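You operate a simulated robot arm through the tools that you are given. There is no shell and no other tool.

Carry out the task below with a simulated robot arm. There is one attempt and no reset: what you move stays moved.

Task
Put things in order on the drum bench top. At the end: the black cup is in the beige square tray; the brown brush from the drum bench top stands where the brown wooden block stood; the gold brass weight from the drum bench top stands where the black cup stood; the brown wooden block from the drum bench top stands where the gold brass weight stood; whatever was shut is shut again. Leave all else as you found it, and nothing knocked over.

The check looks at the end state, three seconds after you hand in, the way a careful person would. Anything else that was tipped, shoved, dropped, spilled or broken makes it a failure.

Robot
A 6-joint arm with a two-finger parallel gripper, fixed in place. Base frame: the origin is at the foot of the arm, x ahead of it, y to its left, z up; the work surface is at about z = 0.8. Readings come in m, degrees, newtons and seconds.
With the tool pointing down near the work surface it reaches from about 0.26 to 0.68 m from the base axis. Its first joint turns from -66.0 to 66.0 degrees. Payload 2.9 kg.
The tool frame sits at the grasp point between the pads (the TCP): z along the fingers, y along the line on which they close. The tips reach 0.03 m beyond it. Largest opening 0.11 m; finger width 0.02, thickness 0.01; the body of the gripper, 0.048 by 0.112 m, starts 0.055 m behind the TCP.
Orientation is that of the tool frame in the base frame, as a unit quaternion [x, y, z, w]. With the fingers straight down and closing along the base's y, the tool's x points along the base's -x, its y along +y and its z along -z.

Tools
- The arm moves only by the tool step_arm. Its argument "increments" is a list of rows, each a list of 3 entries, a list of its own where there are three numbers: the shift along the tool's x, y, z in units of 25 mm (1.0 is 25 mm), then the turn, a rotation vector about the tool's x, y, z in units of 6 degrees (1.0 is 6 degrees), then the gripper command, from -1 (fully open) to 1 (shut), values between in proportion. In form: [[[tx, ty, tz], [rx, ry, rz], gripper], ...]. A call has 1 to 20 rows; each row shifts and turns the commanded pose from where the row before left it, along the tool's axes as they then stand. A call with a number of a shift or a turn outside -1 to 1 is refused whole. Rows are played at 5 a second. More than 0.05 m and 8.6 degrees between two rows, or a gripper value outside its range, and nothing of the call is played. A pose out of reach is approached as far as the arm can. The call stops where the force on the tool passes 40 N (or 10 N more than at its start, if that is more) or the arm is blocked; 0.2 s more then pass. Each finger travels about 0.108 m/s and halts on what it meets, pressing with about 40 N; the grip force reading is that of the motor and also rises with nothing between the fingers. The clock runs only during rows and for 0.2 s after the last one: add rows that do not move to give the fingers time. The reply holds the time, the measured pose of the TCP, the force on the tool along the base axes, the opening and the grip force, in the units named above and with some noise, with the torque about the TCP (base axes, N m) and any sound that the robot's microphone picked up.
- Cameras (640 x 400 px; columns grow to the right, rows downward): "scene" is fixed at [0.1104, 0.4595, 1.3818]; the picture's right is [-0.51, -0.86, 0.00], its down [-0.56, 0.33, -0.76] and it looks along [0.65, -0.39, -0.65] (base axes); focal length 319 px, centre (320, 200). "wrist" rides on the gripper at [0.072, 0.017, -0.103] in the tool frame; the picture's right is [-0.23, 0.97, 0.00], its down [-0.76, -0.18, -0.62] and it looks along [-0.61, -0.14, 0.78] (tool axes); focal length 222 px, centre (320, 200).
- capture(camera): a new picture of that camera. It takes no simulated time.
- locate(camera, pixels): for up to 12 pixels [column, row] of the newest picture of that camera ("zoom" is the newest enlarged one), the place [x, y, z] in the base frame of the surface seen there, good to about 0.003 m, but the place of the scene camera against the robot may be out by one fixed shift of up to 0.025 m in any direction. It takes no simulated time.
- zoom(camera, box): a new picture of the part [left, top, right, bottom] of that camera's present view, enlarged. It takes no simulated time.
- sign_off(): hands the job in; it is judged then, once.

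Open the gripper and draw the arm clear of the work before you hand the job in, unless the task says otherwise.

The tools are called after ">>>" as a command line: name --argument value ..., lists and objects as JSON in quotes. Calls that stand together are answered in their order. step_arm: Moves the arm, as the interface text tells. Its arguments: {"type":"object","properties":{"increments":{"type":"array"}},"required":["increments"]} The other tools are called the same way: capture (camera) takes a picture; locate (camera, pixels) gives the place of the surface under pixels of a picture; zoom (camera, box) takes an enlarged picture of a part of a camera's view; sign_off () hands the job in.

At the start:

```text
clock: 0.0
ee_pos: [0.4456, 0.0212, 1.1182]
tool_rot: [0.0, 1.0, 0.0, 0.0]
wrist_force: [0.3, -0.4, -0.2]
ft_torque: [0.0, -0.02, 0.02]
gripper_width: 0.1099
grip_force: 0.2
```

scene: 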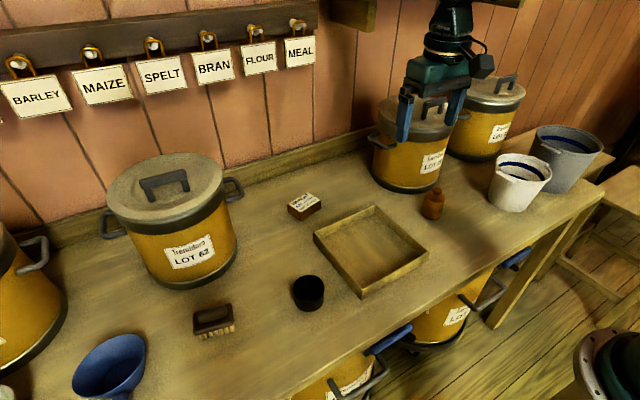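
wrist: 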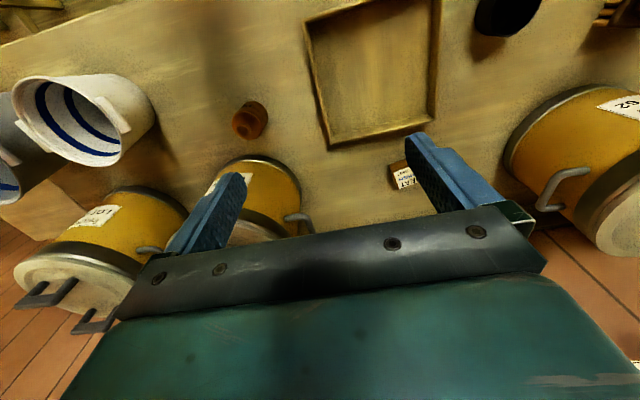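

I start by enlarging the bench objects: the brush near (213,320), cup near (308,292), block near (304,206), weight near (432,203), tray near (370,250).

>>> zoom --camera "scene" --box '[180, 170, 340, 350]'

>>> zoom --camera "scene" --box '[300, 160, 480, 310]'

>>> capture --camera "scene"

>>> capture --camera "wrist"

```text
2.22 times, centred on (260, 260) of scene
```

zoom: 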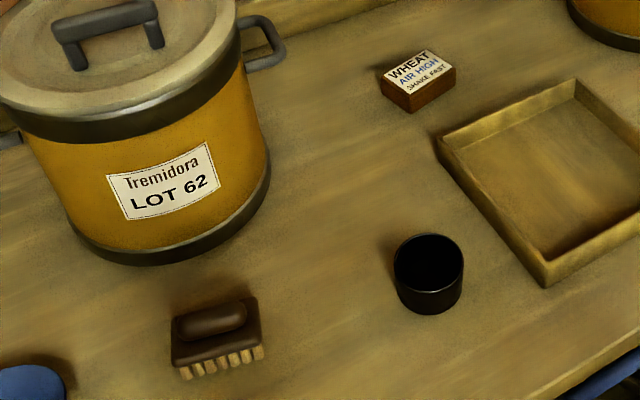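

```text
2.67 times, centred on (390, 235) of scene
```

zoom: 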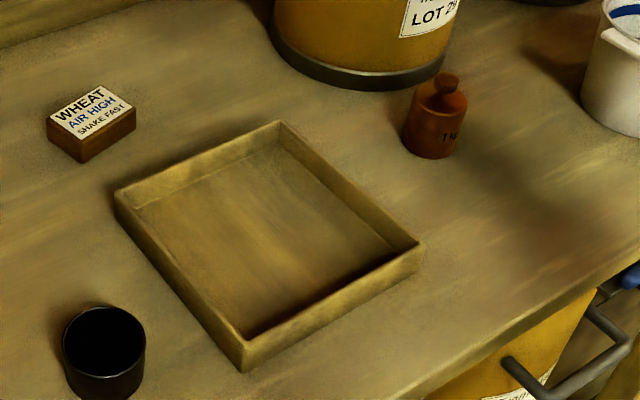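

```text
taken
```

scene: 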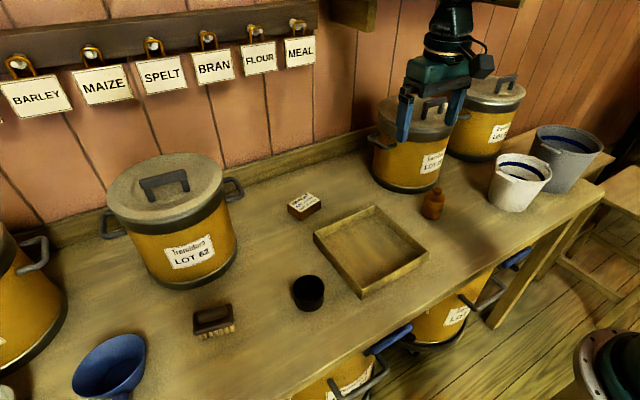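

```text
taken
```

wrist: 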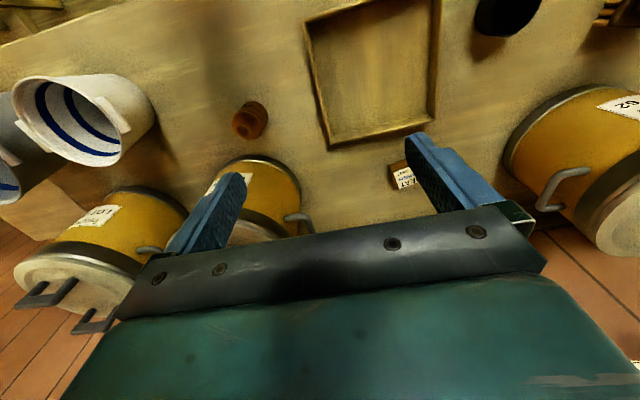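

The pictures show all four items standing; no lids seem open. I locate points on items in both cameras to find the fixed shift of the scene camera.

>>> locate --camera "scene" --pixels '[[213, 313], [308, 278], [308, 292], [303, 200], [432, 190], [432, 205], [370, 250], [314, 237], [374, 207], [427, 250], [361, 298], [260, 250]]'

>>> locate --camera "wrist" --pixels '[[375, 70], [305, 22], [328, 145], [435, 120], [250, 120], [245, 128], [404, 176], [505, 15], [220, 60], [395, 180], [280, 130], [480, 100]]'

```text
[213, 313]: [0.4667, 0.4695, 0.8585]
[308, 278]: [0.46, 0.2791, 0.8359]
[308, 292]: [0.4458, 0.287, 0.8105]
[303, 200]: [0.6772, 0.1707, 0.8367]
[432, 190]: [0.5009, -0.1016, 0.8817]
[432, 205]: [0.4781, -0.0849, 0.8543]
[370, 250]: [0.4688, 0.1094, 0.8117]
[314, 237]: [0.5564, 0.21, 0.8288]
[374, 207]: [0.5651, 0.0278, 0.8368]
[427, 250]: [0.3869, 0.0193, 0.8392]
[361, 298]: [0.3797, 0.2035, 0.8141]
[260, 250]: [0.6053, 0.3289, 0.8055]
```

```text
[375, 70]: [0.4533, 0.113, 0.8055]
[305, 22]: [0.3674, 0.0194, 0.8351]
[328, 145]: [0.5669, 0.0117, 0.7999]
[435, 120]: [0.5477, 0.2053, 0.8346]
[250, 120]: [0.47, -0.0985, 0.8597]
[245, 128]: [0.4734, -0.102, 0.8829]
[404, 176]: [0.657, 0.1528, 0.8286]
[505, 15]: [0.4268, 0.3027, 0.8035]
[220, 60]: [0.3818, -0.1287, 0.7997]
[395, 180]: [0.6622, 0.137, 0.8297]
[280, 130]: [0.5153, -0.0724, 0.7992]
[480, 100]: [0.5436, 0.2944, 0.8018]
```

I enlarge the wrist view around the weight, block and tray to read matching points for measuring the shift, and the scene view for drums.

>>> zoom --camera "wrist" --box '[200, 60, 440, 210]'

>>> locate --camera "scene" --pixels '[[165, 185], [185, 288], [237, 240], [233, 190], [110, 225], [410, 125], [400, 190], [370, 140], [520, 175], [109, 365], [350, 175], [180, 350]]'

```text
2.67 times, centred on (320, 135) of wrist
```

zoom: 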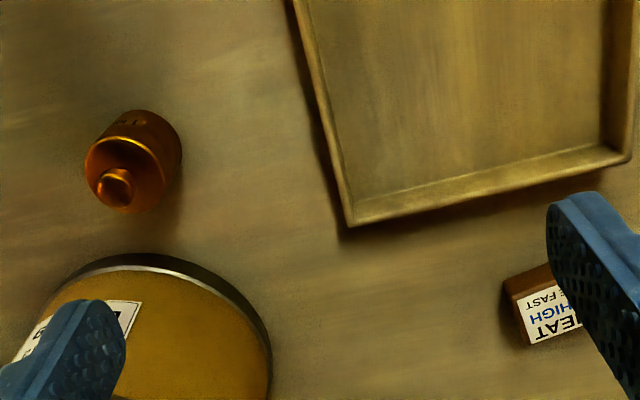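

```text
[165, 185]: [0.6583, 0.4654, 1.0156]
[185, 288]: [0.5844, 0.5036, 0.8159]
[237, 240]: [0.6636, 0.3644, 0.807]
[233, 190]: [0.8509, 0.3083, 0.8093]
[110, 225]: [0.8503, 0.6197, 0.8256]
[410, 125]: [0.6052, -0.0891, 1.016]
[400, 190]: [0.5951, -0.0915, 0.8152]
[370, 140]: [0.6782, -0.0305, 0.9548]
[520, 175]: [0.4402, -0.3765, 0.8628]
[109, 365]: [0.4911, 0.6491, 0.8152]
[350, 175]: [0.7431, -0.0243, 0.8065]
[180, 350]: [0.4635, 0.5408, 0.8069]
```

The bench is clear at height, so I raise nothing and shift the arm toward x≈0.32, y≈0.25 at the same height to view the cup, brush and block with the wrist camera.

>>> step_arm --increments '[[[0.5, 1, 0], [0, 0, 0], -1], [[0.5, 1, 0], [0, 0, 0], -1], [[0.5, 1, 0], [0, 0, 0], -1], [[0.5, 1, 0], [0, 0, 0], -1], [[0.5, 1, 0], [0, 0, 0], -1], [[0.5, 1, 0], [0, 0, 0], -1], [[0.5, 1, 0], [0, 0, 0], -1], [[0.5, 1, 0], [0, 0, 0], -1], [[0.5, 1, 0], [0, 0, 0], -1], [[0.5, 1, 0], [0, 0, 0], -1], [[0, 0, 0], [0, 0, 0], -1]]'

>>> capture --camera "wrist"

>>> capture --camera "scene"

```text
clock: 2.4
ee_pos: [0.3208, 0.2732, 1.1177]
tool_rot: [0.001, 1.0, 0.0, 0.0]
wrist_force: [-0.4, 0.5, 0.1]
ft_torque: [0.01, -0.03, -0.02]
gripper_width: 0.11
grip_force: 0.1
```

```text
taken
```

wrist: 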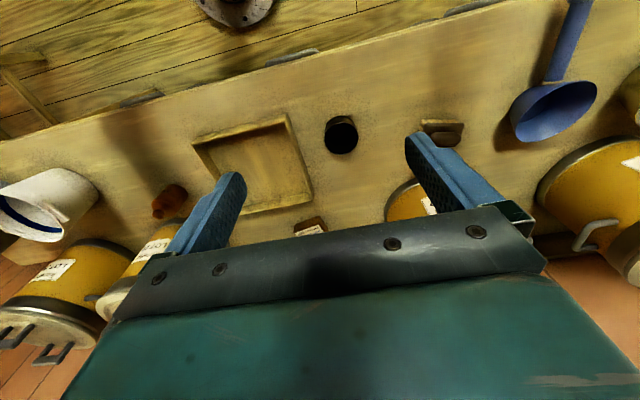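

```text
taken
```

scene: 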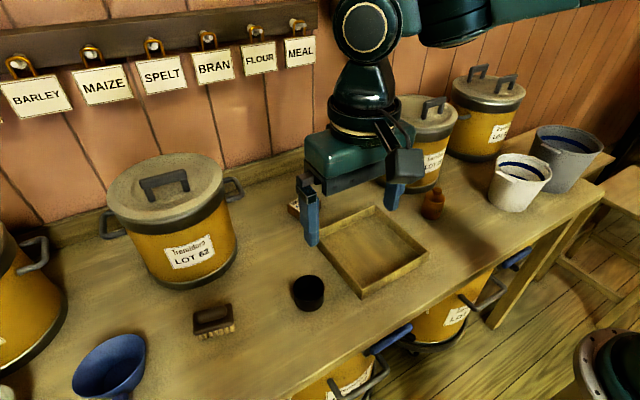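

The wrist view now shows the cup at (341,135), the brush near (443,132) and the tray at (255,165). I enlarge that area to measure.

>>> zoom --camera "wrist" --box '[300, 90, 492, 210]'

>>> locate --camera "wrist" --pixels '[[327, 130], [355, 130], [341, 115], [341, 150], [341, 140], [425, 122], [460, 122], [458, 140], [440, 123], [196, 140], [285, 118], [311, 200]]'

>>> zoom --camera "scene" --box '[180, 250, 340, 350]'

```text
3.33 times, centred on (396, 150) of wrist
```

zoom: 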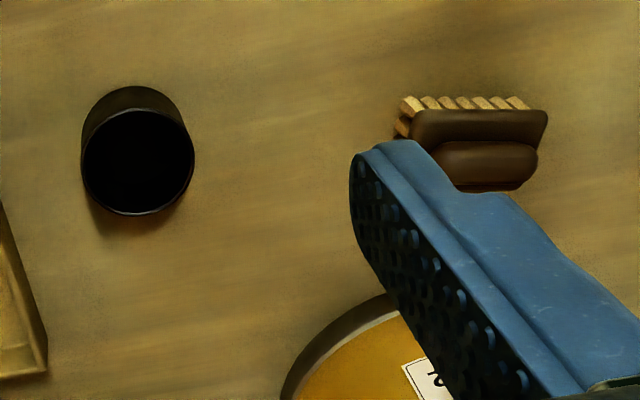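

```text
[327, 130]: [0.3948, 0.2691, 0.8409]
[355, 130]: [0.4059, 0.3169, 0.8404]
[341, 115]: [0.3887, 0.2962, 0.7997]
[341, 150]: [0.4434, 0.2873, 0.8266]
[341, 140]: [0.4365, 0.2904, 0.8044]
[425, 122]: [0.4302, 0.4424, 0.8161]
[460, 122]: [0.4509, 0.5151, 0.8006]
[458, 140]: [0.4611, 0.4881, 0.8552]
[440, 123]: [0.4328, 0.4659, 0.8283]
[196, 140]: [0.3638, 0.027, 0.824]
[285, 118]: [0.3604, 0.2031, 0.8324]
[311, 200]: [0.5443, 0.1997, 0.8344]
```

```text
4.00 times, centred on (260, 300) of scene
```

zoom: 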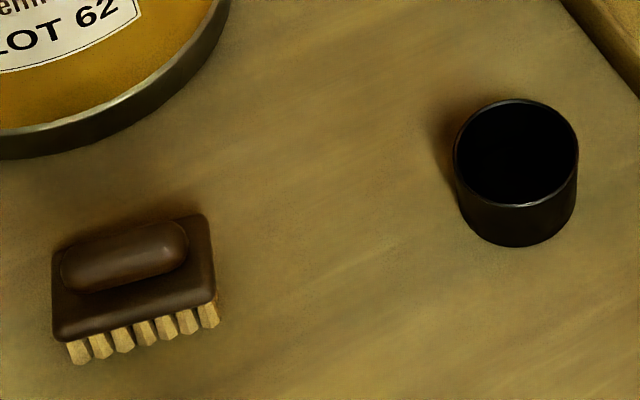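

The scene zoom shows the cup rim and brush clearly; I locate rim extremes (455,157)/(578,157)/(515,100)/(515,205) and the brush corners.

>>> locate --camera "zoom" --pixels '[[456, 155], [577, 155], [516, 101], [516, 206], [516, 150], [516, 242], [57, 340], [55, 250], [203, 217], [213, 300], [125, 255], [300, 200]]'

```text
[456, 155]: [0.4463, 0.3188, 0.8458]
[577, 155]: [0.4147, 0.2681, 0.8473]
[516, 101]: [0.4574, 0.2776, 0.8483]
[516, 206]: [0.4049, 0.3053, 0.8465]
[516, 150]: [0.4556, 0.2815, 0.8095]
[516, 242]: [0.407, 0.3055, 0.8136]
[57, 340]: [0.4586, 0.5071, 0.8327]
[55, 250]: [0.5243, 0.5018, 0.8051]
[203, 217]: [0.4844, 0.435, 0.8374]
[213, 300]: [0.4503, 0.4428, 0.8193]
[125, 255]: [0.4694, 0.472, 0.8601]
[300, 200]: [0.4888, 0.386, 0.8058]
```

Next I repeat the rim and brush points in the wrist view to compare and find the scene camera's shift.

>>> zoom --camera "wrist" --box '[300, 90, 492, 210]'

>>> locate --camera "zoom" --pixels '[[83, 163], [193, 163], [138, 112], [138, 214], [138, 165], [414, 108], [546, 112], [540, 137], [412, 140], [500, 158], [404, 125], [250, 250]]'

```text
3.33 times, centred on (396, 150) of wrist
```

zoom: 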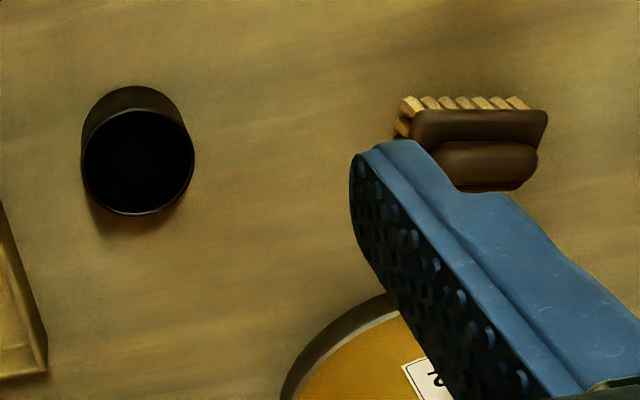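

```text
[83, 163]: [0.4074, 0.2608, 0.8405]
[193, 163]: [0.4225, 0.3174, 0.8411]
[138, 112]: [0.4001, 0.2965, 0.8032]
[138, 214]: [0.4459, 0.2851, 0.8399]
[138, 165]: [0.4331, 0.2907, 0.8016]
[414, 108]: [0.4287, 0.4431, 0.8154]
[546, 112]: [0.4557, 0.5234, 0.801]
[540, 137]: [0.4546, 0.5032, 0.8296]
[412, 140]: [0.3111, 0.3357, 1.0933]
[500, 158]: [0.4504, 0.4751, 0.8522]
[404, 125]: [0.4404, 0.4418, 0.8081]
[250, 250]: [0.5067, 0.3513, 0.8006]
```

Comparing, the cup centre is (0.415,0.289), rim z 0.84, radius 0.03, and the scene camera reads about (+0.016,+0.004,+0.007) too high. I move above the cup at z≈0.905 with the fingers open.

>>> step_arm --increments '[[[-0.75, 0.126, 0.4], [0, 0, 0], -1], [[-0.75, 0.126, 0.4], [0, 0, 0], -1], [[-0.75, 0.126, 0.4], [0, 0, 0], -1], [[-0.75, 0.126, 0.8], [0, 0, 0], -1], [[-0.78, 0.126, 0.9], [0, 0, 0], -1], [[0, 0, 0.9], [0, 0, 0], -1], [[0, 0, 0.9], [0, 0, 0], -1], [[0, 0, 0.9], [0, 0, 0], -1], [[0, 0, 0.9], [0, 0, 0], -1], [[0, 0, 0.9], [0, 0, 0], -1], [[0, 0, 0.7], [0, 0, 0], -1], [[0, 0, 0], [0, 0, 0], -1]]'

>>> capture --camera "wrist"

>>> capture --camera "scene"

```text
clock: 5.0
ee_pos: [0.4158, 0.2886, 0.9152]
tool_rot: [0.0, 1.0, 0.0, 0.0]
wrist_force: [0.4, -0.4, 0.7]
ft_torque: [-0.02, 0.01, 0.0]
gripper_width: 0.1095
grip_force: 0.1
```

```text
taken
```

wrist: 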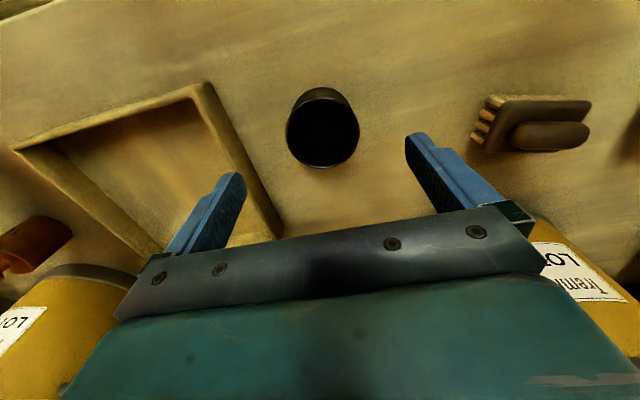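

```text
taken
```

scene: 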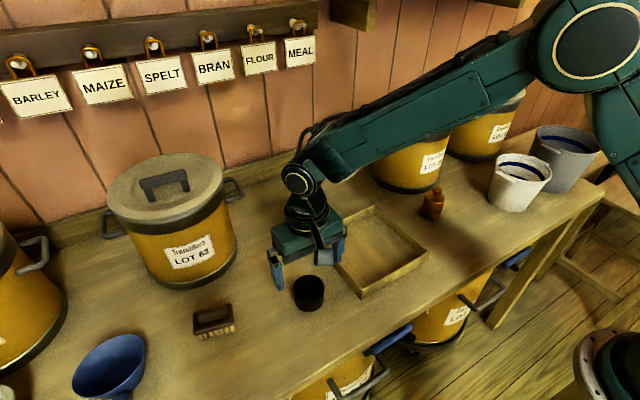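

The wrist picture shows the cup at (322,127) centred between the fingers, and the brush at (530,122). I zoom both for exact measurement before descending.

>>> zoom --camera "wrist" --box '[440, 60, 632, 180]'

>>> locate --camera "wrist" --pixels '[[288, 132], [357, 132], [322, 167], [322, 130], [205, 85], [18, 150], [270, 235], [100, 140]]'

>>> locate --camera "zoom" --pixels '[[206, 128], [498, 135], [480, 235], [250, 275], [230, 130], [160, 130], [130, 270], [350, 250], [265, 235], [480, 290], [345, 135], [500, 180]]'

```text
3.33 times, centred on (536, 120) of wrist
```

zoom: 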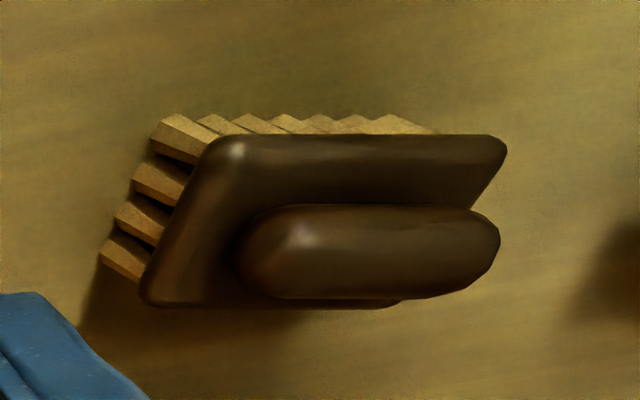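

```text
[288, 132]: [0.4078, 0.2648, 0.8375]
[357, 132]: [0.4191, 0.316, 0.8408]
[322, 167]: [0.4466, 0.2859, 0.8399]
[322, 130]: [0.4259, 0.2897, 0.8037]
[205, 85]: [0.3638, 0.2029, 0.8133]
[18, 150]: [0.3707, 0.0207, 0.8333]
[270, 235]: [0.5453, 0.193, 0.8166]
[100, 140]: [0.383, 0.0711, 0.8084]
```

```text
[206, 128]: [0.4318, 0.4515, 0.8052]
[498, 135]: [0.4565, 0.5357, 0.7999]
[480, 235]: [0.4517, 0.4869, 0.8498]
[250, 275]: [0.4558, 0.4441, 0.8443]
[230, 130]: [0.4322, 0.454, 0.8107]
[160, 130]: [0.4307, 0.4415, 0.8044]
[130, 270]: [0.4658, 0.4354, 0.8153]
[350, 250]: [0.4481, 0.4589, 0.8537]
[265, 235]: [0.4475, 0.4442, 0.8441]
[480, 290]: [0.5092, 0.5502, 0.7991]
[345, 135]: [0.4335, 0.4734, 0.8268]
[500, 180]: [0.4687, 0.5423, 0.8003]
```

Cup centre reads (0.4155,0.2905), only 2 mm from the TCP, and the fingers clear the rim by about 25 mm each. I go straight down to z≈0.836.

>>> step_arm --increments '[[[0, 0.07, 0.8], [0, 0, 0], -1], [[0, 0, 0.8], [0, 0, 0], -1], [[0, 0, 0.8], [0, 0, 0], -1], [[0, 0, 0.5], [0, 0, 0], -1], [[0, 0, 0.27], [0, 0, 0], -1], [[0, 0, 0], [0, 0, 0], -1]]'

>>> capture --camera "wrist"

```text
clock: 6.4
ee_pos: [0.4152, 0.2897, 0.8362]
tool_rot: [0.0, 1.0, 0.0, 0.0]
wrist_force: [-0.7, 0.5, 0.1]
ft_torque: [0.01, -0.01, 0.01]
gripper_width: 0.1102
grip_force: 0.1
```

```text
taken
```

wrist: 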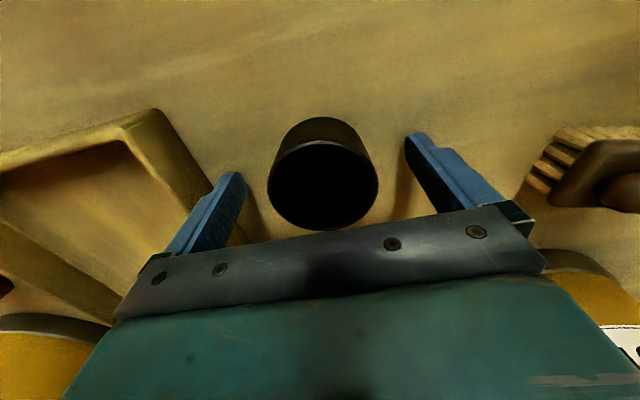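

The cup at (323,185) stands between the two pads with space each side. I close the fingers gently in steps.

>>> step_arm --increments '[[[0, 0, 0], [0, 0, 0], -0.5], [[0, 0, 0], [0, 0, 0], -0.2], [[0, 0, 0], [0, 0, 0], 0.1], [[0, 0, 0], [0, 0, 0], 0.2], [[0, 0, 0], [0, 0, 0], 0.2], [[0, 0, 0], [0, 0, 0], 0.2]]'

>>> capture --camera "wrist"

```text
clock: 7.8
ee_pos: [0.4155, 0.2889, 0.8357]
tool_rot: [0.0, 1.0, 0.001, 0.001]
wrist_force: [-0.7, 1.2, 0.5]
ft_torque: [-0.01, 0.04, -0.05]
gripper_width: 0.0599
grip_force: 40.2
```

```text
taken
```

wrist: 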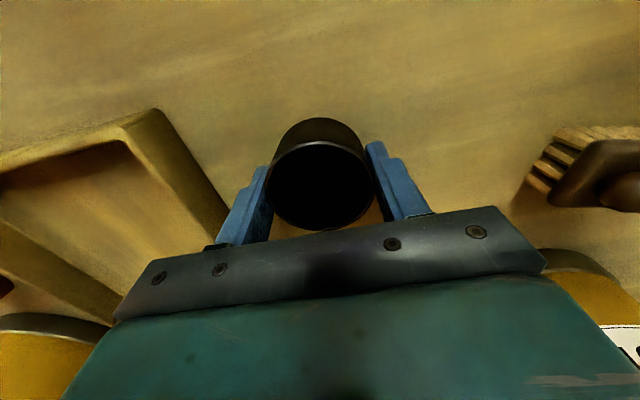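

The pads hold the cup at 0.0599 m width with 40 N. I lift straight up by 0.12 m.

>>> step_arm --increments '[[[0, 0, -0.3], [0, 0, 0], 0.2], [[0, 0, -0.6], [0, 0, 0], 0.2], [[0, 0, -0.9], [0, 0, 0], 0.2], [[0, 0, -1], [0, 0, 0], 0.2], [[0, 0, -1], [0, 0, 0], 0.2], [[0, 0, -1], [0, 0, 0], 0.2], [[0, 0, 0], [0, 0, 0], 0.2]]'

>>> capture --camera "wrist"

>>> capture --camera "scene"

```text
clock: 9.4
ee_pos: [0.4175, 0.2894, 0.9568]
tool_rot: [0.0, 1.0, 0.0, 0.0]
wrist_force: [0.0, -1.0, -0.7]
ft_torque: [-0.02, -0.02, 0.03]
gripper_width: 0.0605
grip_force: 39.9
```

```text
taken
```

wrist: 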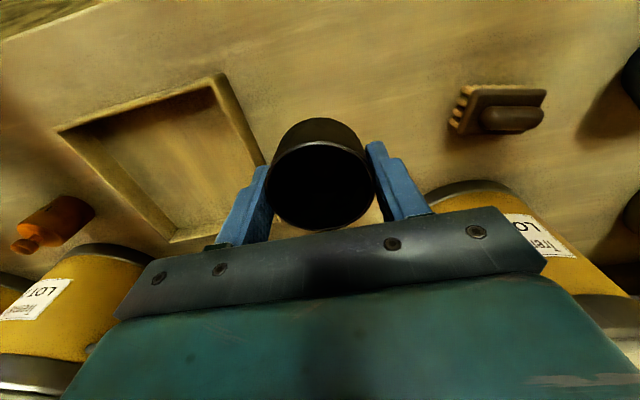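

```text
taken
```

scene: 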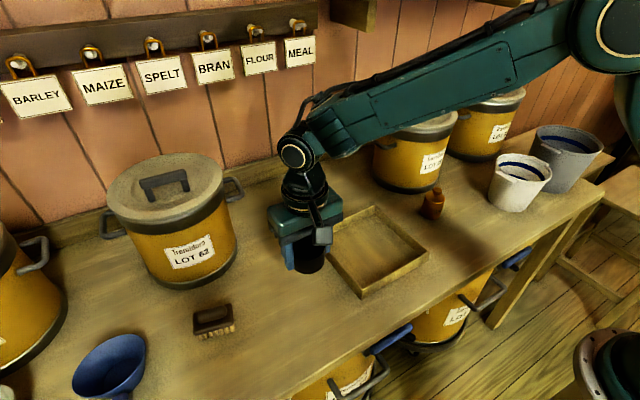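

The cup is lifted; the tray at (165,160) in the wrist picture is empty. I locate the tray's inner corners and floor to pick the drop point.

>>> locate --camera "wrist" --pixels '[[215, 85], [68, 135], [180, 235], [258, 165], [165, 150], [190, 130], [130, 180], [200, 180]]'

>>> locate --camera "scene" --pixels '[[375, 208], [426, 250], [362, 296], [385, 250], [375, 230], [335, 232], [410, 240], [380, 270]]'

```text
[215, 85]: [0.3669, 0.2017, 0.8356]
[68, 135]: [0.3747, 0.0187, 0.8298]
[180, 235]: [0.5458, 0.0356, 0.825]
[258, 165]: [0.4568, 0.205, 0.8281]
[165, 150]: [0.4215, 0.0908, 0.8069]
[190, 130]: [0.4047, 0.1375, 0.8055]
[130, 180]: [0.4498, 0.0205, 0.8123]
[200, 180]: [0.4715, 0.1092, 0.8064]
```

```text
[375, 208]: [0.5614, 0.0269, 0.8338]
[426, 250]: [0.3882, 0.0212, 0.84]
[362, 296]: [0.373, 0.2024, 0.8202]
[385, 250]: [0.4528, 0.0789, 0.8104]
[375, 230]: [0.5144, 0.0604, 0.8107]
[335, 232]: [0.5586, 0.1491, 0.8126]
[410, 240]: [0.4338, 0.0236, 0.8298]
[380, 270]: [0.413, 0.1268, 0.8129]
```

Tray spans x 0.365–0.55, y 0.019–0.204, centre about (0.458,0.112), floor z≈0.806. I carry the cup over at z≈0.957.

>>> step_arm --increments '[[[-0.2, -0.4, 0], [0, 0, 0], 0.2], [[-0.2, -0.8, 0], [0, 0, 0], 0.2], [[-0.2, -1, 0], [0, 0, 0], 0.2], [[-0.2, -1, 0], [0, 0, 0], 0.2], [[-0.2, -1, 0], [0, 0, 0], 0.2], [[-0.2, -1, 0], [0, 0, 0], 0.2], [[-0.2, -1, 0], [0, 0, 0], 0.2], [[-0.22, -0.6, 0], [0, 0, 0], 0.2], [[0, -0.3, 0], [0, 0, 0], 0.2], [[0, 0, 0], [0, 0, 0], 0.2]]'

>>> capture --camera "wrist"

>>> capture --camera "scene"

```text
clock: 11.6
ee_pos: [0.4563, 0.1119, 0.957]
tool_rot: [0.0, 1.0, 0.0, 0.0]
wrist_force: [0.3, 0.4, -0.1]
ft_torque: [-0.01, -0.05, 0.02]
gripper_width: 0.0602
grip_force: 39.9
```

```text
taken
```

wrist: 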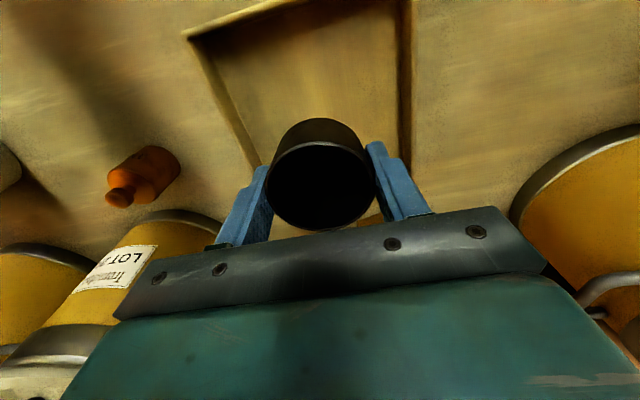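

```text
taken
```

scene: 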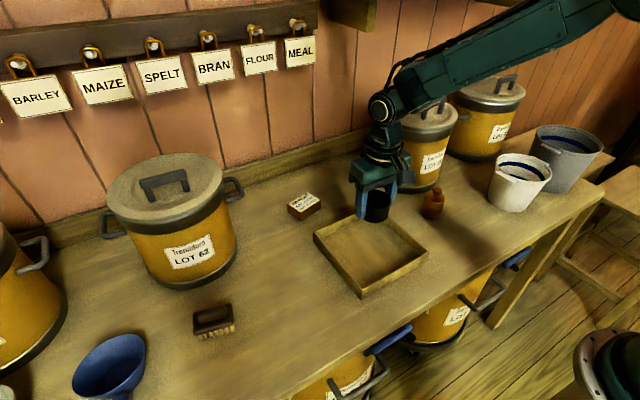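

The cup hangs over the tray centre. I lower it to z≈0.847, just above the tray floor contact height of about 0.842.

>>> step_arm --increments '[[[0, 0, 0.9], [0, 0, 0], 0.2], [[0, 0, 0.9], [0, 0, 0], 0.2], [[0, 0, 0.9], [0, 0, 0], 0.2], [[0, 0, 0.9], [0, 0, 0], 0.2], [[0, 0, 0.5], [0, 0, 0], 0.2], [[0, 0, 0.3], [0, 0, 0], 0.2], [[0, 0, 0], [0, 0, 0], 0.2]]'

>>> capture --camera "scene"

```text
clock: 13.2
ee_pos: [0.456, 0.1115, 0.8457]
tool_rot: [0.0, 1.0, 0.0, 0.0]
wrist_force: [0.0, -0.3, -1.3]
ft_torque: [0.02, 0.01, -0.03]
gripper_width: 0.06
grip_force: 39.6
```

```text
taken
```

scene: 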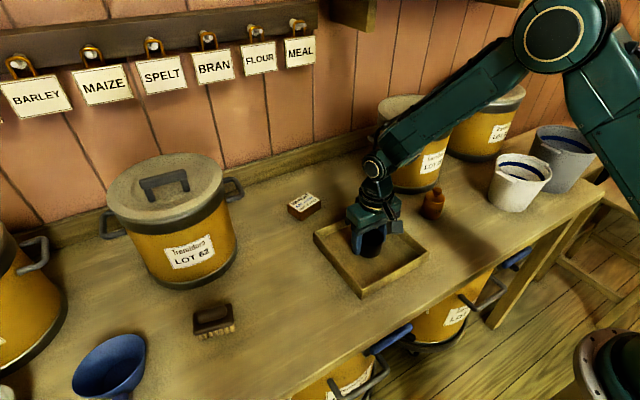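

No contact yet (force about 1 N). I step down in 1 mm increments until the force rises.

>>> step_arm --increments '[[[0, 0, 0.05], [0, 0, 0], 0.2], [[0, 0, 0.05], [0, 0, 0], 0.2], [[0, 0, 0.04], [0, 0, 0], 0.2], [[0, 0, 0], [0, 0, 0], 0.2]]'

```text
clock: 14.2
ee_pos: [0.4557, 0.1117, 0.8428]
tool_rot: [0.0, 1.0, 0.0, 0.0]
wrist_force: [0.1, -0.1, -0.9]
ft_torque: [0.01, 0.01, 0.06]
gripper_width: 0.06
grip_force: 40.3
```

Still free at 0.8428; I go another 2 mm in fine steps.

>>> step_arm --increments '[[[0, 0, 0.04], [0, 0, 0], 0.2], [[0, 0, 0.04], [0, 0, 0], 0.2], [[0, 0, 0], [0, 0, 0], 0.2]]'

```text
clock: 15.0
ee_pos: [0.4551, 0.1129, 0.8426]
tool_rot: [0.0, 1.0, -0.001, 0.001]
wrist_force: [-5.7, -2.8, 18.0]
ft_torque: [-0.23, 0.22, -0.06]
gripper_width: 0.0602
grip_force: 39.5
```

Contact felt (18 N upward) at 0.8425: the cup rests on the tray floor. I ease up 1 mm and open the fingers partly to 0.085 m.

>>> step_arm --increments '[[[0, 0, -0.05], [0, 0, 0], 0.2], [[0, 0, 0], [0, 0, 0], 0.0], [[0, 0, 0], [0, 0, 0], -0.3], [[0, 0, 0], [0, 0, 0], -0.55], [[0, 0, 0], [0, 0, 0], -0.55], [[0, 0, 0], [0, 0, 0], -0.55]]'

>>> capture --camera "wrist"

```text
clock: 16.4
ee_pos: [0.4566, 0.1115, 0.8421]
tool_rot: [0.0, 1.0, 0.0, 0.001]
wrist_force: [0.1, 0.4, -0.1]
ft_torque: [-0.02, 0.02, -0.05]
gripper_width: 0.0855
grip_force: 0.0
```

```text
taken
```

wrist: 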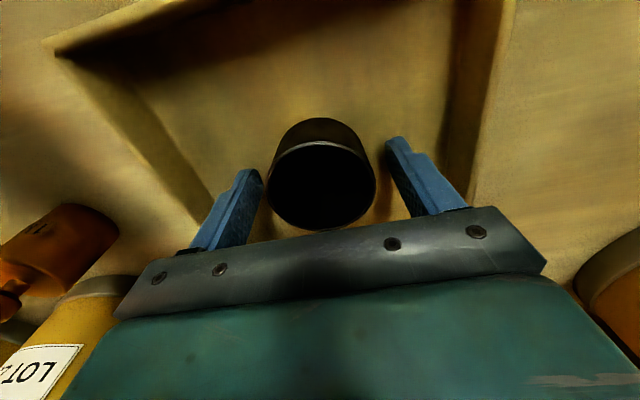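

The cup stands freely between the open fingers on the tray floor. I rise straight up to z≈1.0.

>>> step_arm --increments '[[[0, 0, -0.3], [0, 0, 0], -0.55], [[0, 0, -0.6], [0, 0, 0], -0.55], [[0, 0, -0.9], [0, 0, 0], -0.55], [[0, 0, -1], [0, 0, 0], -0.55], [[0, 0, -1], [0, 0, 0], -0.55], [[0, 0, -1], [0, 0, 0], -0.55], [[0, 0, -1], [0, 0, 0], -0.55], [[0, 0, -0.6], [0, 0, 0], -1], [[0, 0, 0], [0, 0, 0], -1]]'

>>> capture --camera "scene"

>>> capture --camera "wrist"

```text
clock: 18.4
ee_pos: [0.4559, 0.1114, 1.0024]
tool_rot: [-0.001, 1.0, 0.0, 0.0]
wrist_force: [0.2, -0.1, -0.2]
ft_torque: [0.02, 0.02, -0.01]
gripper_width: 0.11
grip_force: 0.2
```

```text
taken
```

scene: 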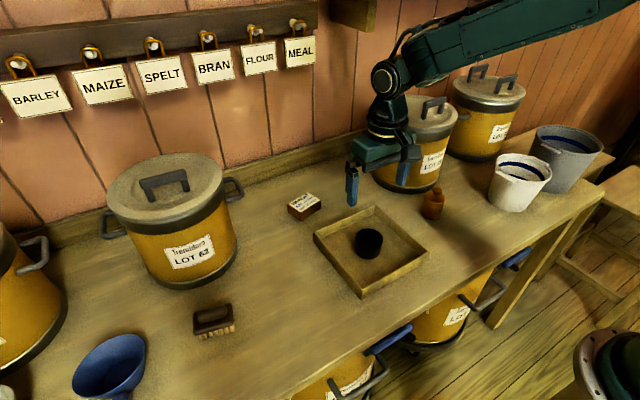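

```text
taken
```

wrist: 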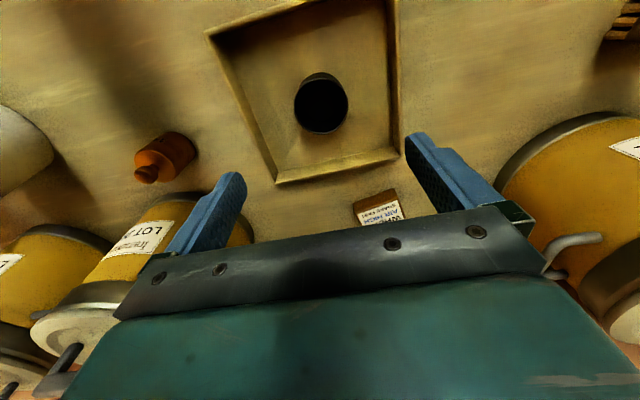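

The cup sits upright in the tray (369,243). Now both cameras see the block and the weight; I zoom the block in the scene and locate its corners.

>>> zoom --camera "scene" --box '[272, 180, 336, 220]'

>>> locate --camera "wrist" --pixels '[[353, 203], [395, 190], [404, 217], [362, 222], [380, 208], [135, 155], [147, 172], [190, 145], [165, 135], [170, 155], [180, 180], [150, 180]]'

>>> locate --camera "zoom" --pixels '[[158, 205], [390, 130], [500, 215], [260, 310], [320, 210], [262, 360], [490, 270], [162, 260], [320, 300], [420, 280], [200, 270], [100, 300]]'

```text
10.00 times, centred on (304, 200) of scene
```

zoom: 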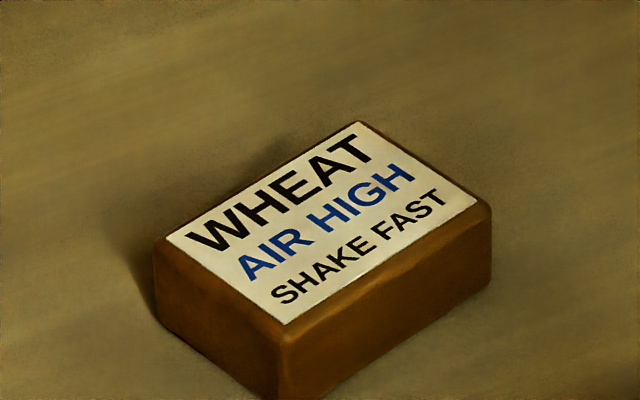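

```text
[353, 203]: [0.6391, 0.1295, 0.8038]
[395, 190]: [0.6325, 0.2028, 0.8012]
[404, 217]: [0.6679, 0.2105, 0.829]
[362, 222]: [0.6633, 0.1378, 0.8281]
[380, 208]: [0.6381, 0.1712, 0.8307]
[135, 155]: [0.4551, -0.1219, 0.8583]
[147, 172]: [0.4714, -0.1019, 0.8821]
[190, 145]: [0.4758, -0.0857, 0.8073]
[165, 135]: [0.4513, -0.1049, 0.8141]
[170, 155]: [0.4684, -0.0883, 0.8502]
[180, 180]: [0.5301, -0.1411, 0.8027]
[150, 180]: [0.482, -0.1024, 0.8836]
```

```text
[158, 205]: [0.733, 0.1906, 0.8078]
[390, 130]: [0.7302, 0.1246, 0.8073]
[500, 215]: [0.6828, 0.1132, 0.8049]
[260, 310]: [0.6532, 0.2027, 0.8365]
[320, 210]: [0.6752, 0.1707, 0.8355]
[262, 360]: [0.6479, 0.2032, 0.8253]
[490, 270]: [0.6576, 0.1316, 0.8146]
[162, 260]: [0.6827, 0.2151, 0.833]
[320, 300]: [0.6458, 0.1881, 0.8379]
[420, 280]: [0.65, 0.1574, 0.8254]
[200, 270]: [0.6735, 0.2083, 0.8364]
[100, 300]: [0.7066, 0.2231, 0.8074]
```

I read the block's top corners from the same zoom: left (172,240), back (358,126), right (483,205), front (285,322).

>>> locate --camera "zoom" --pixels '[[168, 242], [358, 127], [484, 205], [284, 326], [325, 222], [290, 385], [485, 280], [158, 300], [280, 390]]'

>>> zoom --camera "scene" --box '[400, 175, 464, 225]'

>>> zoom --camera "wrist" --box '[110, 110, 220, 195]'

```text
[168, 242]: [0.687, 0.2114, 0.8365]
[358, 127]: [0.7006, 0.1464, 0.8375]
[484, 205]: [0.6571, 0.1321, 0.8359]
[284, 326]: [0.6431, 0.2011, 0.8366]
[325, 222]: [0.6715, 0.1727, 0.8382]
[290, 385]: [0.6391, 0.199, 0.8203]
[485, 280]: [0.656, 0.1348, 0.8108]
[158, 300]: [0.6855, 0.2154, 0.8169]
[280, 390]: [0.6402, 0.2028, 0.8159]
```

```text
8.00 times, centred on (432, 200) of scene
```

zoom: 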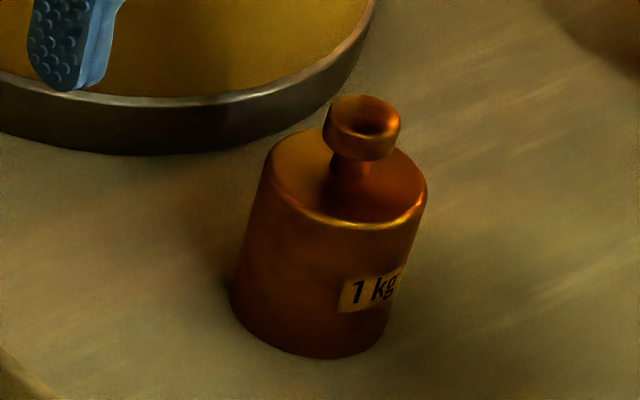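

```text
4.71 times, centred on (165, 152) of wrist
```

zoom: 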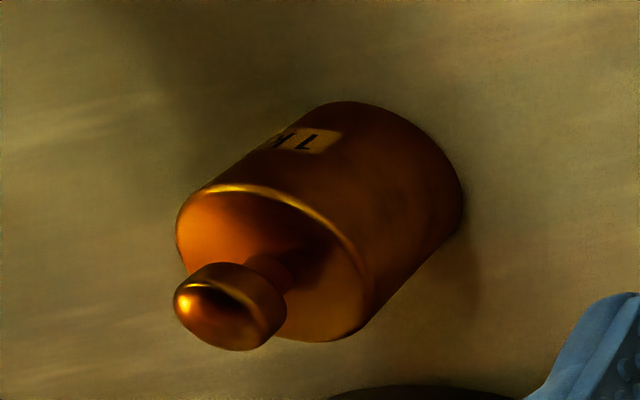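

Block corners give its centre at true (0.6565,0.169), top z 0.83, size about 0.07×0.046, short axis 13° from x. Next I locate the weight's top rim and knob in the wrist zoom.

>>> locate --camera "zoom" --pixels '[[180, 235], [240, 190], [330, 230], [362, 290], [320, 335], [240, 250], [200, 300], [240, 330], [270, 300], [455, 190], [350, 108], [420, 250]]'

```text
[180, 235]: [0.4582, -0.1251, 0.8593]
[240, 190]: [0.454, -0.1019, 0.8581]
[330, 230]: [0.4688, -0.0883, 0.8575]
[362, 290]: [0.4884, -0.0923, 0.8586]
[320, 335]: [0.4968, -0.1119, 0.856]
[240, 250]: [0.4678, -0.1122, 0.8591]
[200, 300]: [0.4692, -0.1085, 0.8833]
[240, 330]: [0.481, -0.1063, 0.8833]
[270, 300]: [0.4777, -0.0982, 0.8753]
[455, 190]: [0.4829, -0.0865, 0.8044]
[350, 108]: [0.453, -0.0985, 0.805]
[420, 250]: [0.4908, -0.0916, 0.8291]
```

The weight's centre fits (0.4745,−0.109), radius 0.022, body top z 0.858, knob top 0.884. I move over it at z≈1.0, then down to about 0.93.

>>> step_arm --increments '[[[-0.08, -0.6, 0], [0, 0, 0], -1], [[-0.08, -1, 0], [0, 0, 0], -1], [[-0.08, -1, 0], [0, 0, 0], -1], [[-0.08, -1, 0], [0, 0, 0], -1], [[-0.08, -1, 0], [0, 0, 0], -1], [[-0.08, -1, 0], [0, 0, 0], -1], [[-0.08, -1, 0], [0, 0, 0], -1], [[-0.08, -1, 0], [0, 0, 0], -1], [[-0.1, -0.8, 0], [0, 0, 0], -1], [[0, -0.416, 0.5], [0, 0, 0], -1], [[0, 0, 0.9], [0, 0, 0], -1], [[0, 0, 0.9], [0, 0, 0], -1], [[0, 0, 0.5], [0, 0, 0], -1], [[0, 0, 0], [0, 0, 0], -1]]'

>>> capture --camera "wrist"

>>> capture --camera "scene"

```text
clock: 21.4
ee_pos: [0.4731, -0.1073, 0.9322]
tool_rot: [0.0, 1.0, -0.001, 0.0]
wrist_force: [-0.4, 0.8, -0.3]
ft_torque: [0.01, 0.0, 0.02]
gripper_width: 0.11
grip_force: 0.1
```

```text
taken
```

wrist: 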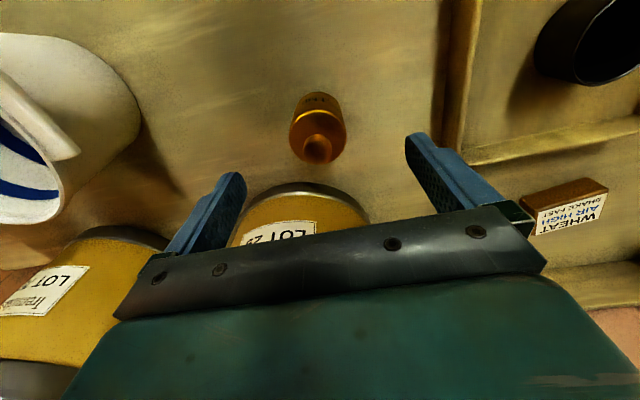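

```text
taken
```

scene: 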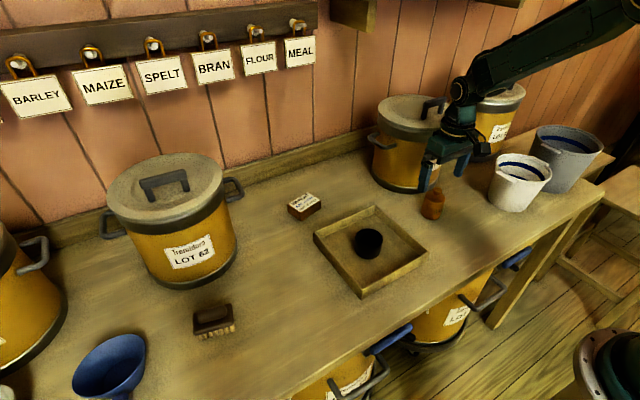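

The weight shows at (318,128) between the fingers; I check the weight position and clearances to the bucket (140,110) and drum (300,190).

>>> locate --camera "wrist" --pixels '[[318, 150], [290, 130], [346, 130], [318, 128], [300, 187], [140, 110], [135, 80], [340, 195], [540, 205], [606, 190], [595, 218], [565, 205]]'

>>> zoom --camera "wrist" --box '[270, 80, 366, 170]'

>>> locate --camera "zoom" --pixels '[[215, 170], [420, 170], [320, 120], [310, 240], [240, 270], [400, 270], [320, 310], [280, 170]]'

```text
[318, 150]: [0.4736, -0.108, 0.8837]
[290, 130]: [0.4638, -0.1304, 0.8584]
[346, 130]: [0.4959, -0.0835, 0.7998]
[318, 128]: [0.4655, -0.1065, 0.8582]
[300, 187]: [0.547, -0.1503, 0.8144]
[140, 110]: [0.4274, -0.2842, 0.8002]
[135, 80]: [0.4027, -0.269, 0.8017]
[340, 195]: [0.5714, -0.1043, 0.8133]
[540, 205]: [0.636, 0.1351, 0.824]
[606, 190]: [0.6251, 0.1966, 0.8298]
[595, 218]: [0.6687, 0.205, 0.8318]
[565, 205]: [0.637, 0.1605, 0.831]
```

```text
4.44 times, centred on (318, 125) of wrist
```

zoom: 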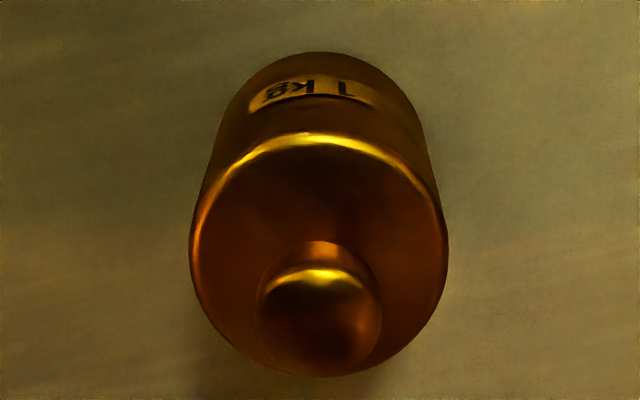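

```text
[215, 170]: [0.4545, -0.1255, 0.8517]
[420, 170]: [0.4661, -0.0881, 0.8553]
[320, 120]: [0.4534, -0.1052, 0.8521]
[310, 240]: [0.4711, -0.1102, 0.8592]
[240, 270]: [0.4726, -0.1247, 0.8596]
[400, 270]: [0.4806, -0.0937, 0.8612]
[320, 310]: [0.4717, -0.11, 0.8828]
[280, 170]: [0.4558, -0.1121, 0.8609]
```

TCP is within 2 mm of the weight's centre (0.4745,−0.109), and the drum front is at x≈0.55, clear of the gripper. I nudge and descend to z≈0.842.

>>> step_arm --increments '[[[-0.06, -0.06, 0.5], [0, 0, 0], -1], [[0, 0, 0.7], [0, 0, 0], -1], [[0, 0, 0.7], [0, 0, 0], -1], [[0, 0, 0.7], [0, 0, 0], -1], [[0, 0, 0.6], [0, 0, 0], -1], [[0, 0, 0.4], [0, 0, 0], -1], [[0, 0, 0], [0, 0, 0], -1]]'

>>> capture --camera "wrist"

>>> capture --camera "scene"

```text
clock: 23.0
ee_pos: [0.4748, -0.1101, 0.8425]
tool_rot: [0.0, 1.0, 0.0, 0.0]
wrist_force: [0.8, 0.2, 0.0]
ft_torque: [-0.01, 0.01, -0.04]
gripper_width: 0.1099
grip_force: 0.1
```

```text
taken
```

wrist: 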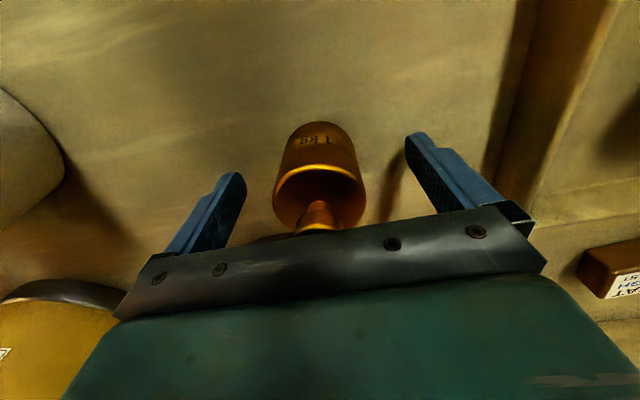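

```text
taken
```

scene: 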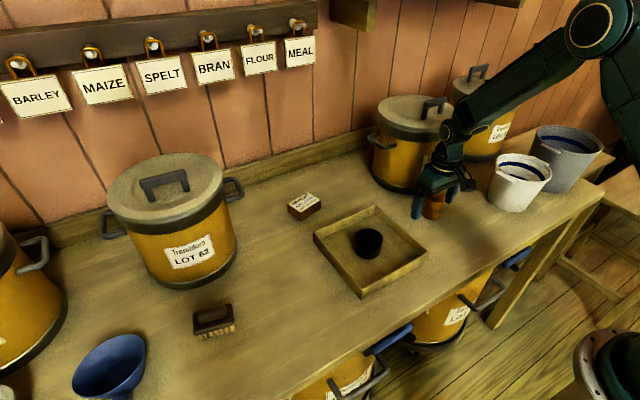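

The weight's body stands between the pads and the palm clears its knob. I close in steps onto the 0.044 m body.

>>> step_arm --increments '[[[0, 0, 0], [0, 0, 0], -0.5], [[0, 0, 0], [0, 0, 0], -0.1], [[0, 0, 0], [0, 0, 0], 0.2], [[0, 0, 0], [0, 0, 0], 0.5], [[0, 0, 0], [0, 0, 0], 0.6], [[0, 0, 0], [0, 0, 0], 0.6]]'

>>> capture --camera "wrist"

```text
clock: 24.4
ee_pos: [0.474, -0.1103, 0.8421]
tool_rot: [0.0, 1.0, -0.001, 0.0]
wrist_force: [0.5, -4.0, 0.4]
ft_torque: [0.01, 0.06, 0.03]
gripper_width: 0.0492
grip_force: 40.1
```

```text
taken
```

wrist: 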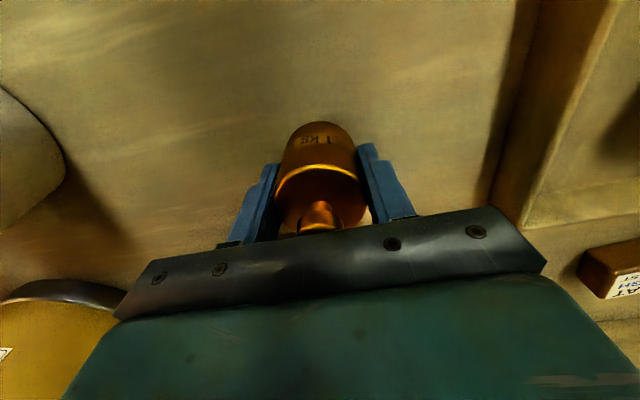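

Pads hold the weight at 0.049 m width. I lift slowly, first 5 cm, to check that it does not slip.

>>> step_arm --increments '[[[0, 0, -0.2], [0, 0, 0], 0.6], [[0, 0, -0.4], [0, 0, 0], 0.6], [[0, 0, -0.5], [0, 0, 0], 0.6], [[0, 0, -0.5], [0, 0, 0], 0.6], [[0, 0, -0.4], [0, 0, 0], 0.6], [[0, 0, 0], [0, 0, 0], 0.6]]'

>>> capture --camera "wrist"

>>> capture --camera "scene"

```text
clock: 25.8
ee_pos: [0.4752, -0.1109, 0.892]
tool_rot: [0.0, 1.0, 0.0, 0.0]
wrist_force: [0.2, 0.9, -10.4]
ft_torque: [0.01, 0.0, 0.01]
gripper_width: 0.0495
grip_force: 39.9
```

```text
taken
```

wrist: 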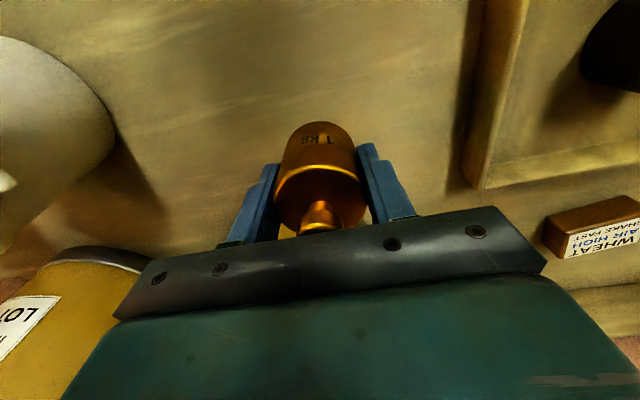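

```text
taken
```

scene: 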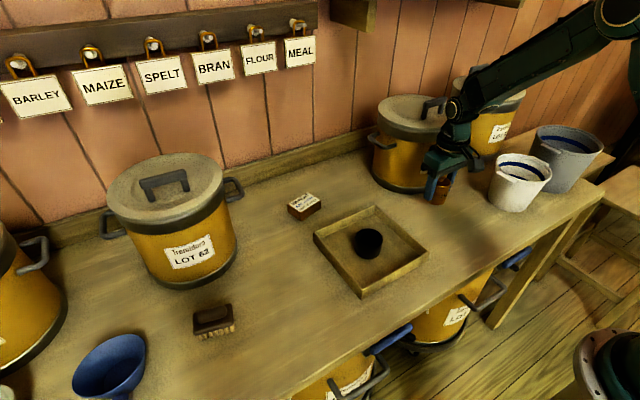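

The weight is held firmly (10 N down). I rise another 9 cm and start carrying it toward the cup's old spot (0.4155,0.2895).

>>> step_arm --increments '[[[0, 0, -0.6], [0, 0, 0], 0.6], [[0, 0, -0.8], [0, 0, 0], 0.6], [[0, 0, -0.8], [0, 0, 0], 0.6], [[0, 0, -0.8], [0, 0, 0], 0.6], [[0, 0.3, -0.5], [0, 0, 0], 0.6], [[0.1, 0.6, 0], [0, 0, 0], 0.6], [[0.15, 0.9, 0], [0, 0, 0], 0.6], [[0.15, 0.9, 0], [0, 0, 0], 0.6], [[0.15, 0.9, 0], [0, 0, 0], 0.6], [[0.15, 0.9, 0], [0, 0, 0], 0.6], [[0.15, 0.9, 0], [0, 0, 0], 0.6], [[0.15, 0.9, 0], [0, 0, 0], 0.6], [[0.15, 0.9, 0], [0, 0, 0], 0.6], [[0.15, 0.9, 0], [0, 0, 0], 0.6], [[0.1, 0.6, 0], [0, 0, 0], 0.6], [[0.05, 0.3, 0], [0, 0, 0], 0.6], [[0, 0, 0], [0, 0, 0], 0.6]]'

>>> capture --camera "scene"

```text
clock: 29.4
ee_pos: [0.4398, 0.1157, 0.9791]
tool_rot: [0.0, 1.0, 0.0, 0.0]
wrist_force: [0.0, -0.1, -10.0]
ft_torque: [0.02, 0.01, 0.01]
gripper_width: 0.0491
grip_force: 39.8
```

```text
taken
```

scene: 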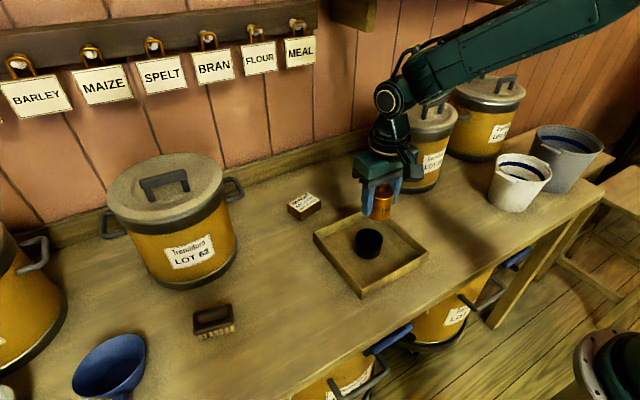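

The weight is over the tray now. I go the remaining −0.024 m in x and +0.174 m in y, then lower to z≈0.88.

>>> step_arm --increments '[[[0.07, 0.5, 0], [0, 0, 0], 0.6], [[0.13, 0.9, 0], [0, 0, 0], 0.6], [[0.13, 0.9, 0], [0, 0, 0], 0.6], [[0.13, 0.9, 0], [0, 0, 0], 0.6], [[0.13, 0.9, 0], [0, 0, 0], 0.6], [[0.13, 0.9, 0], [0, 0, 0], 0.6], [[0.13, 0.9, 0], [0, 0, 0], 0.6], [[0.08, 0.7, 0], [0, 0, 0], 0.6], [[0.042, 0.352, 0], [0, 0, 0], 0.6], [[0, 0, 0.5], [0, 0, 0], 0.6], [[0, 0, 0.8], [0, 0, 0], 0.6], [[0, 0, 0.8], [0, 0, 0], 0.6], [[0, 0, 0.8], [0, 0, 0], 0.6], [[0, 0, 0.8], [0, 0, 0], 0.6], [[0, 0, 0.4], [0, 0, 0], 0.6], [[0, 0, 0], [0, 0, 0], 0.6]]'

>>> capture --camera "scene"

>>> capture --camera "wrist"

```text
clock: 32.8
ee_pos: [0.4142, 0.2893, 0.8762]
tool_rot: [0.001, 1.0, 0.0, 0.0]
wrist_force: [0.3, 0.1, -10.1]
ft_torque: [-0.02, 0.01, 0.02]
gripper_width: 0.0493
grip_force: 40.2
```

```text
taken
```

scene: 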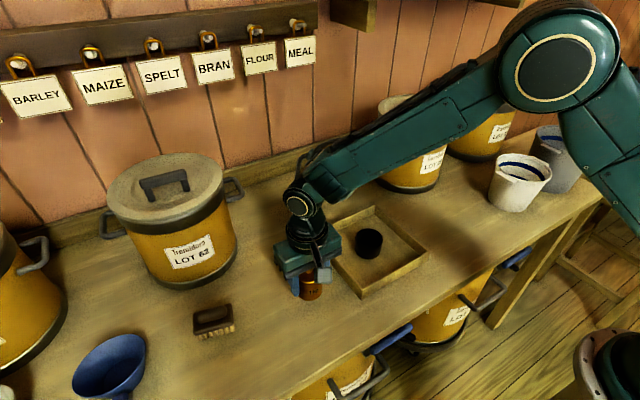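

```text
taken
```

wrist: 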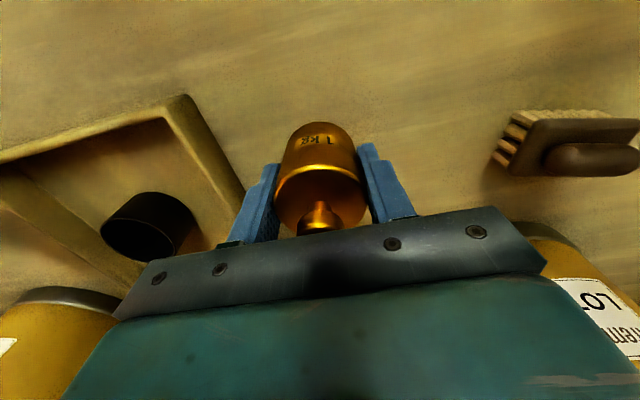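

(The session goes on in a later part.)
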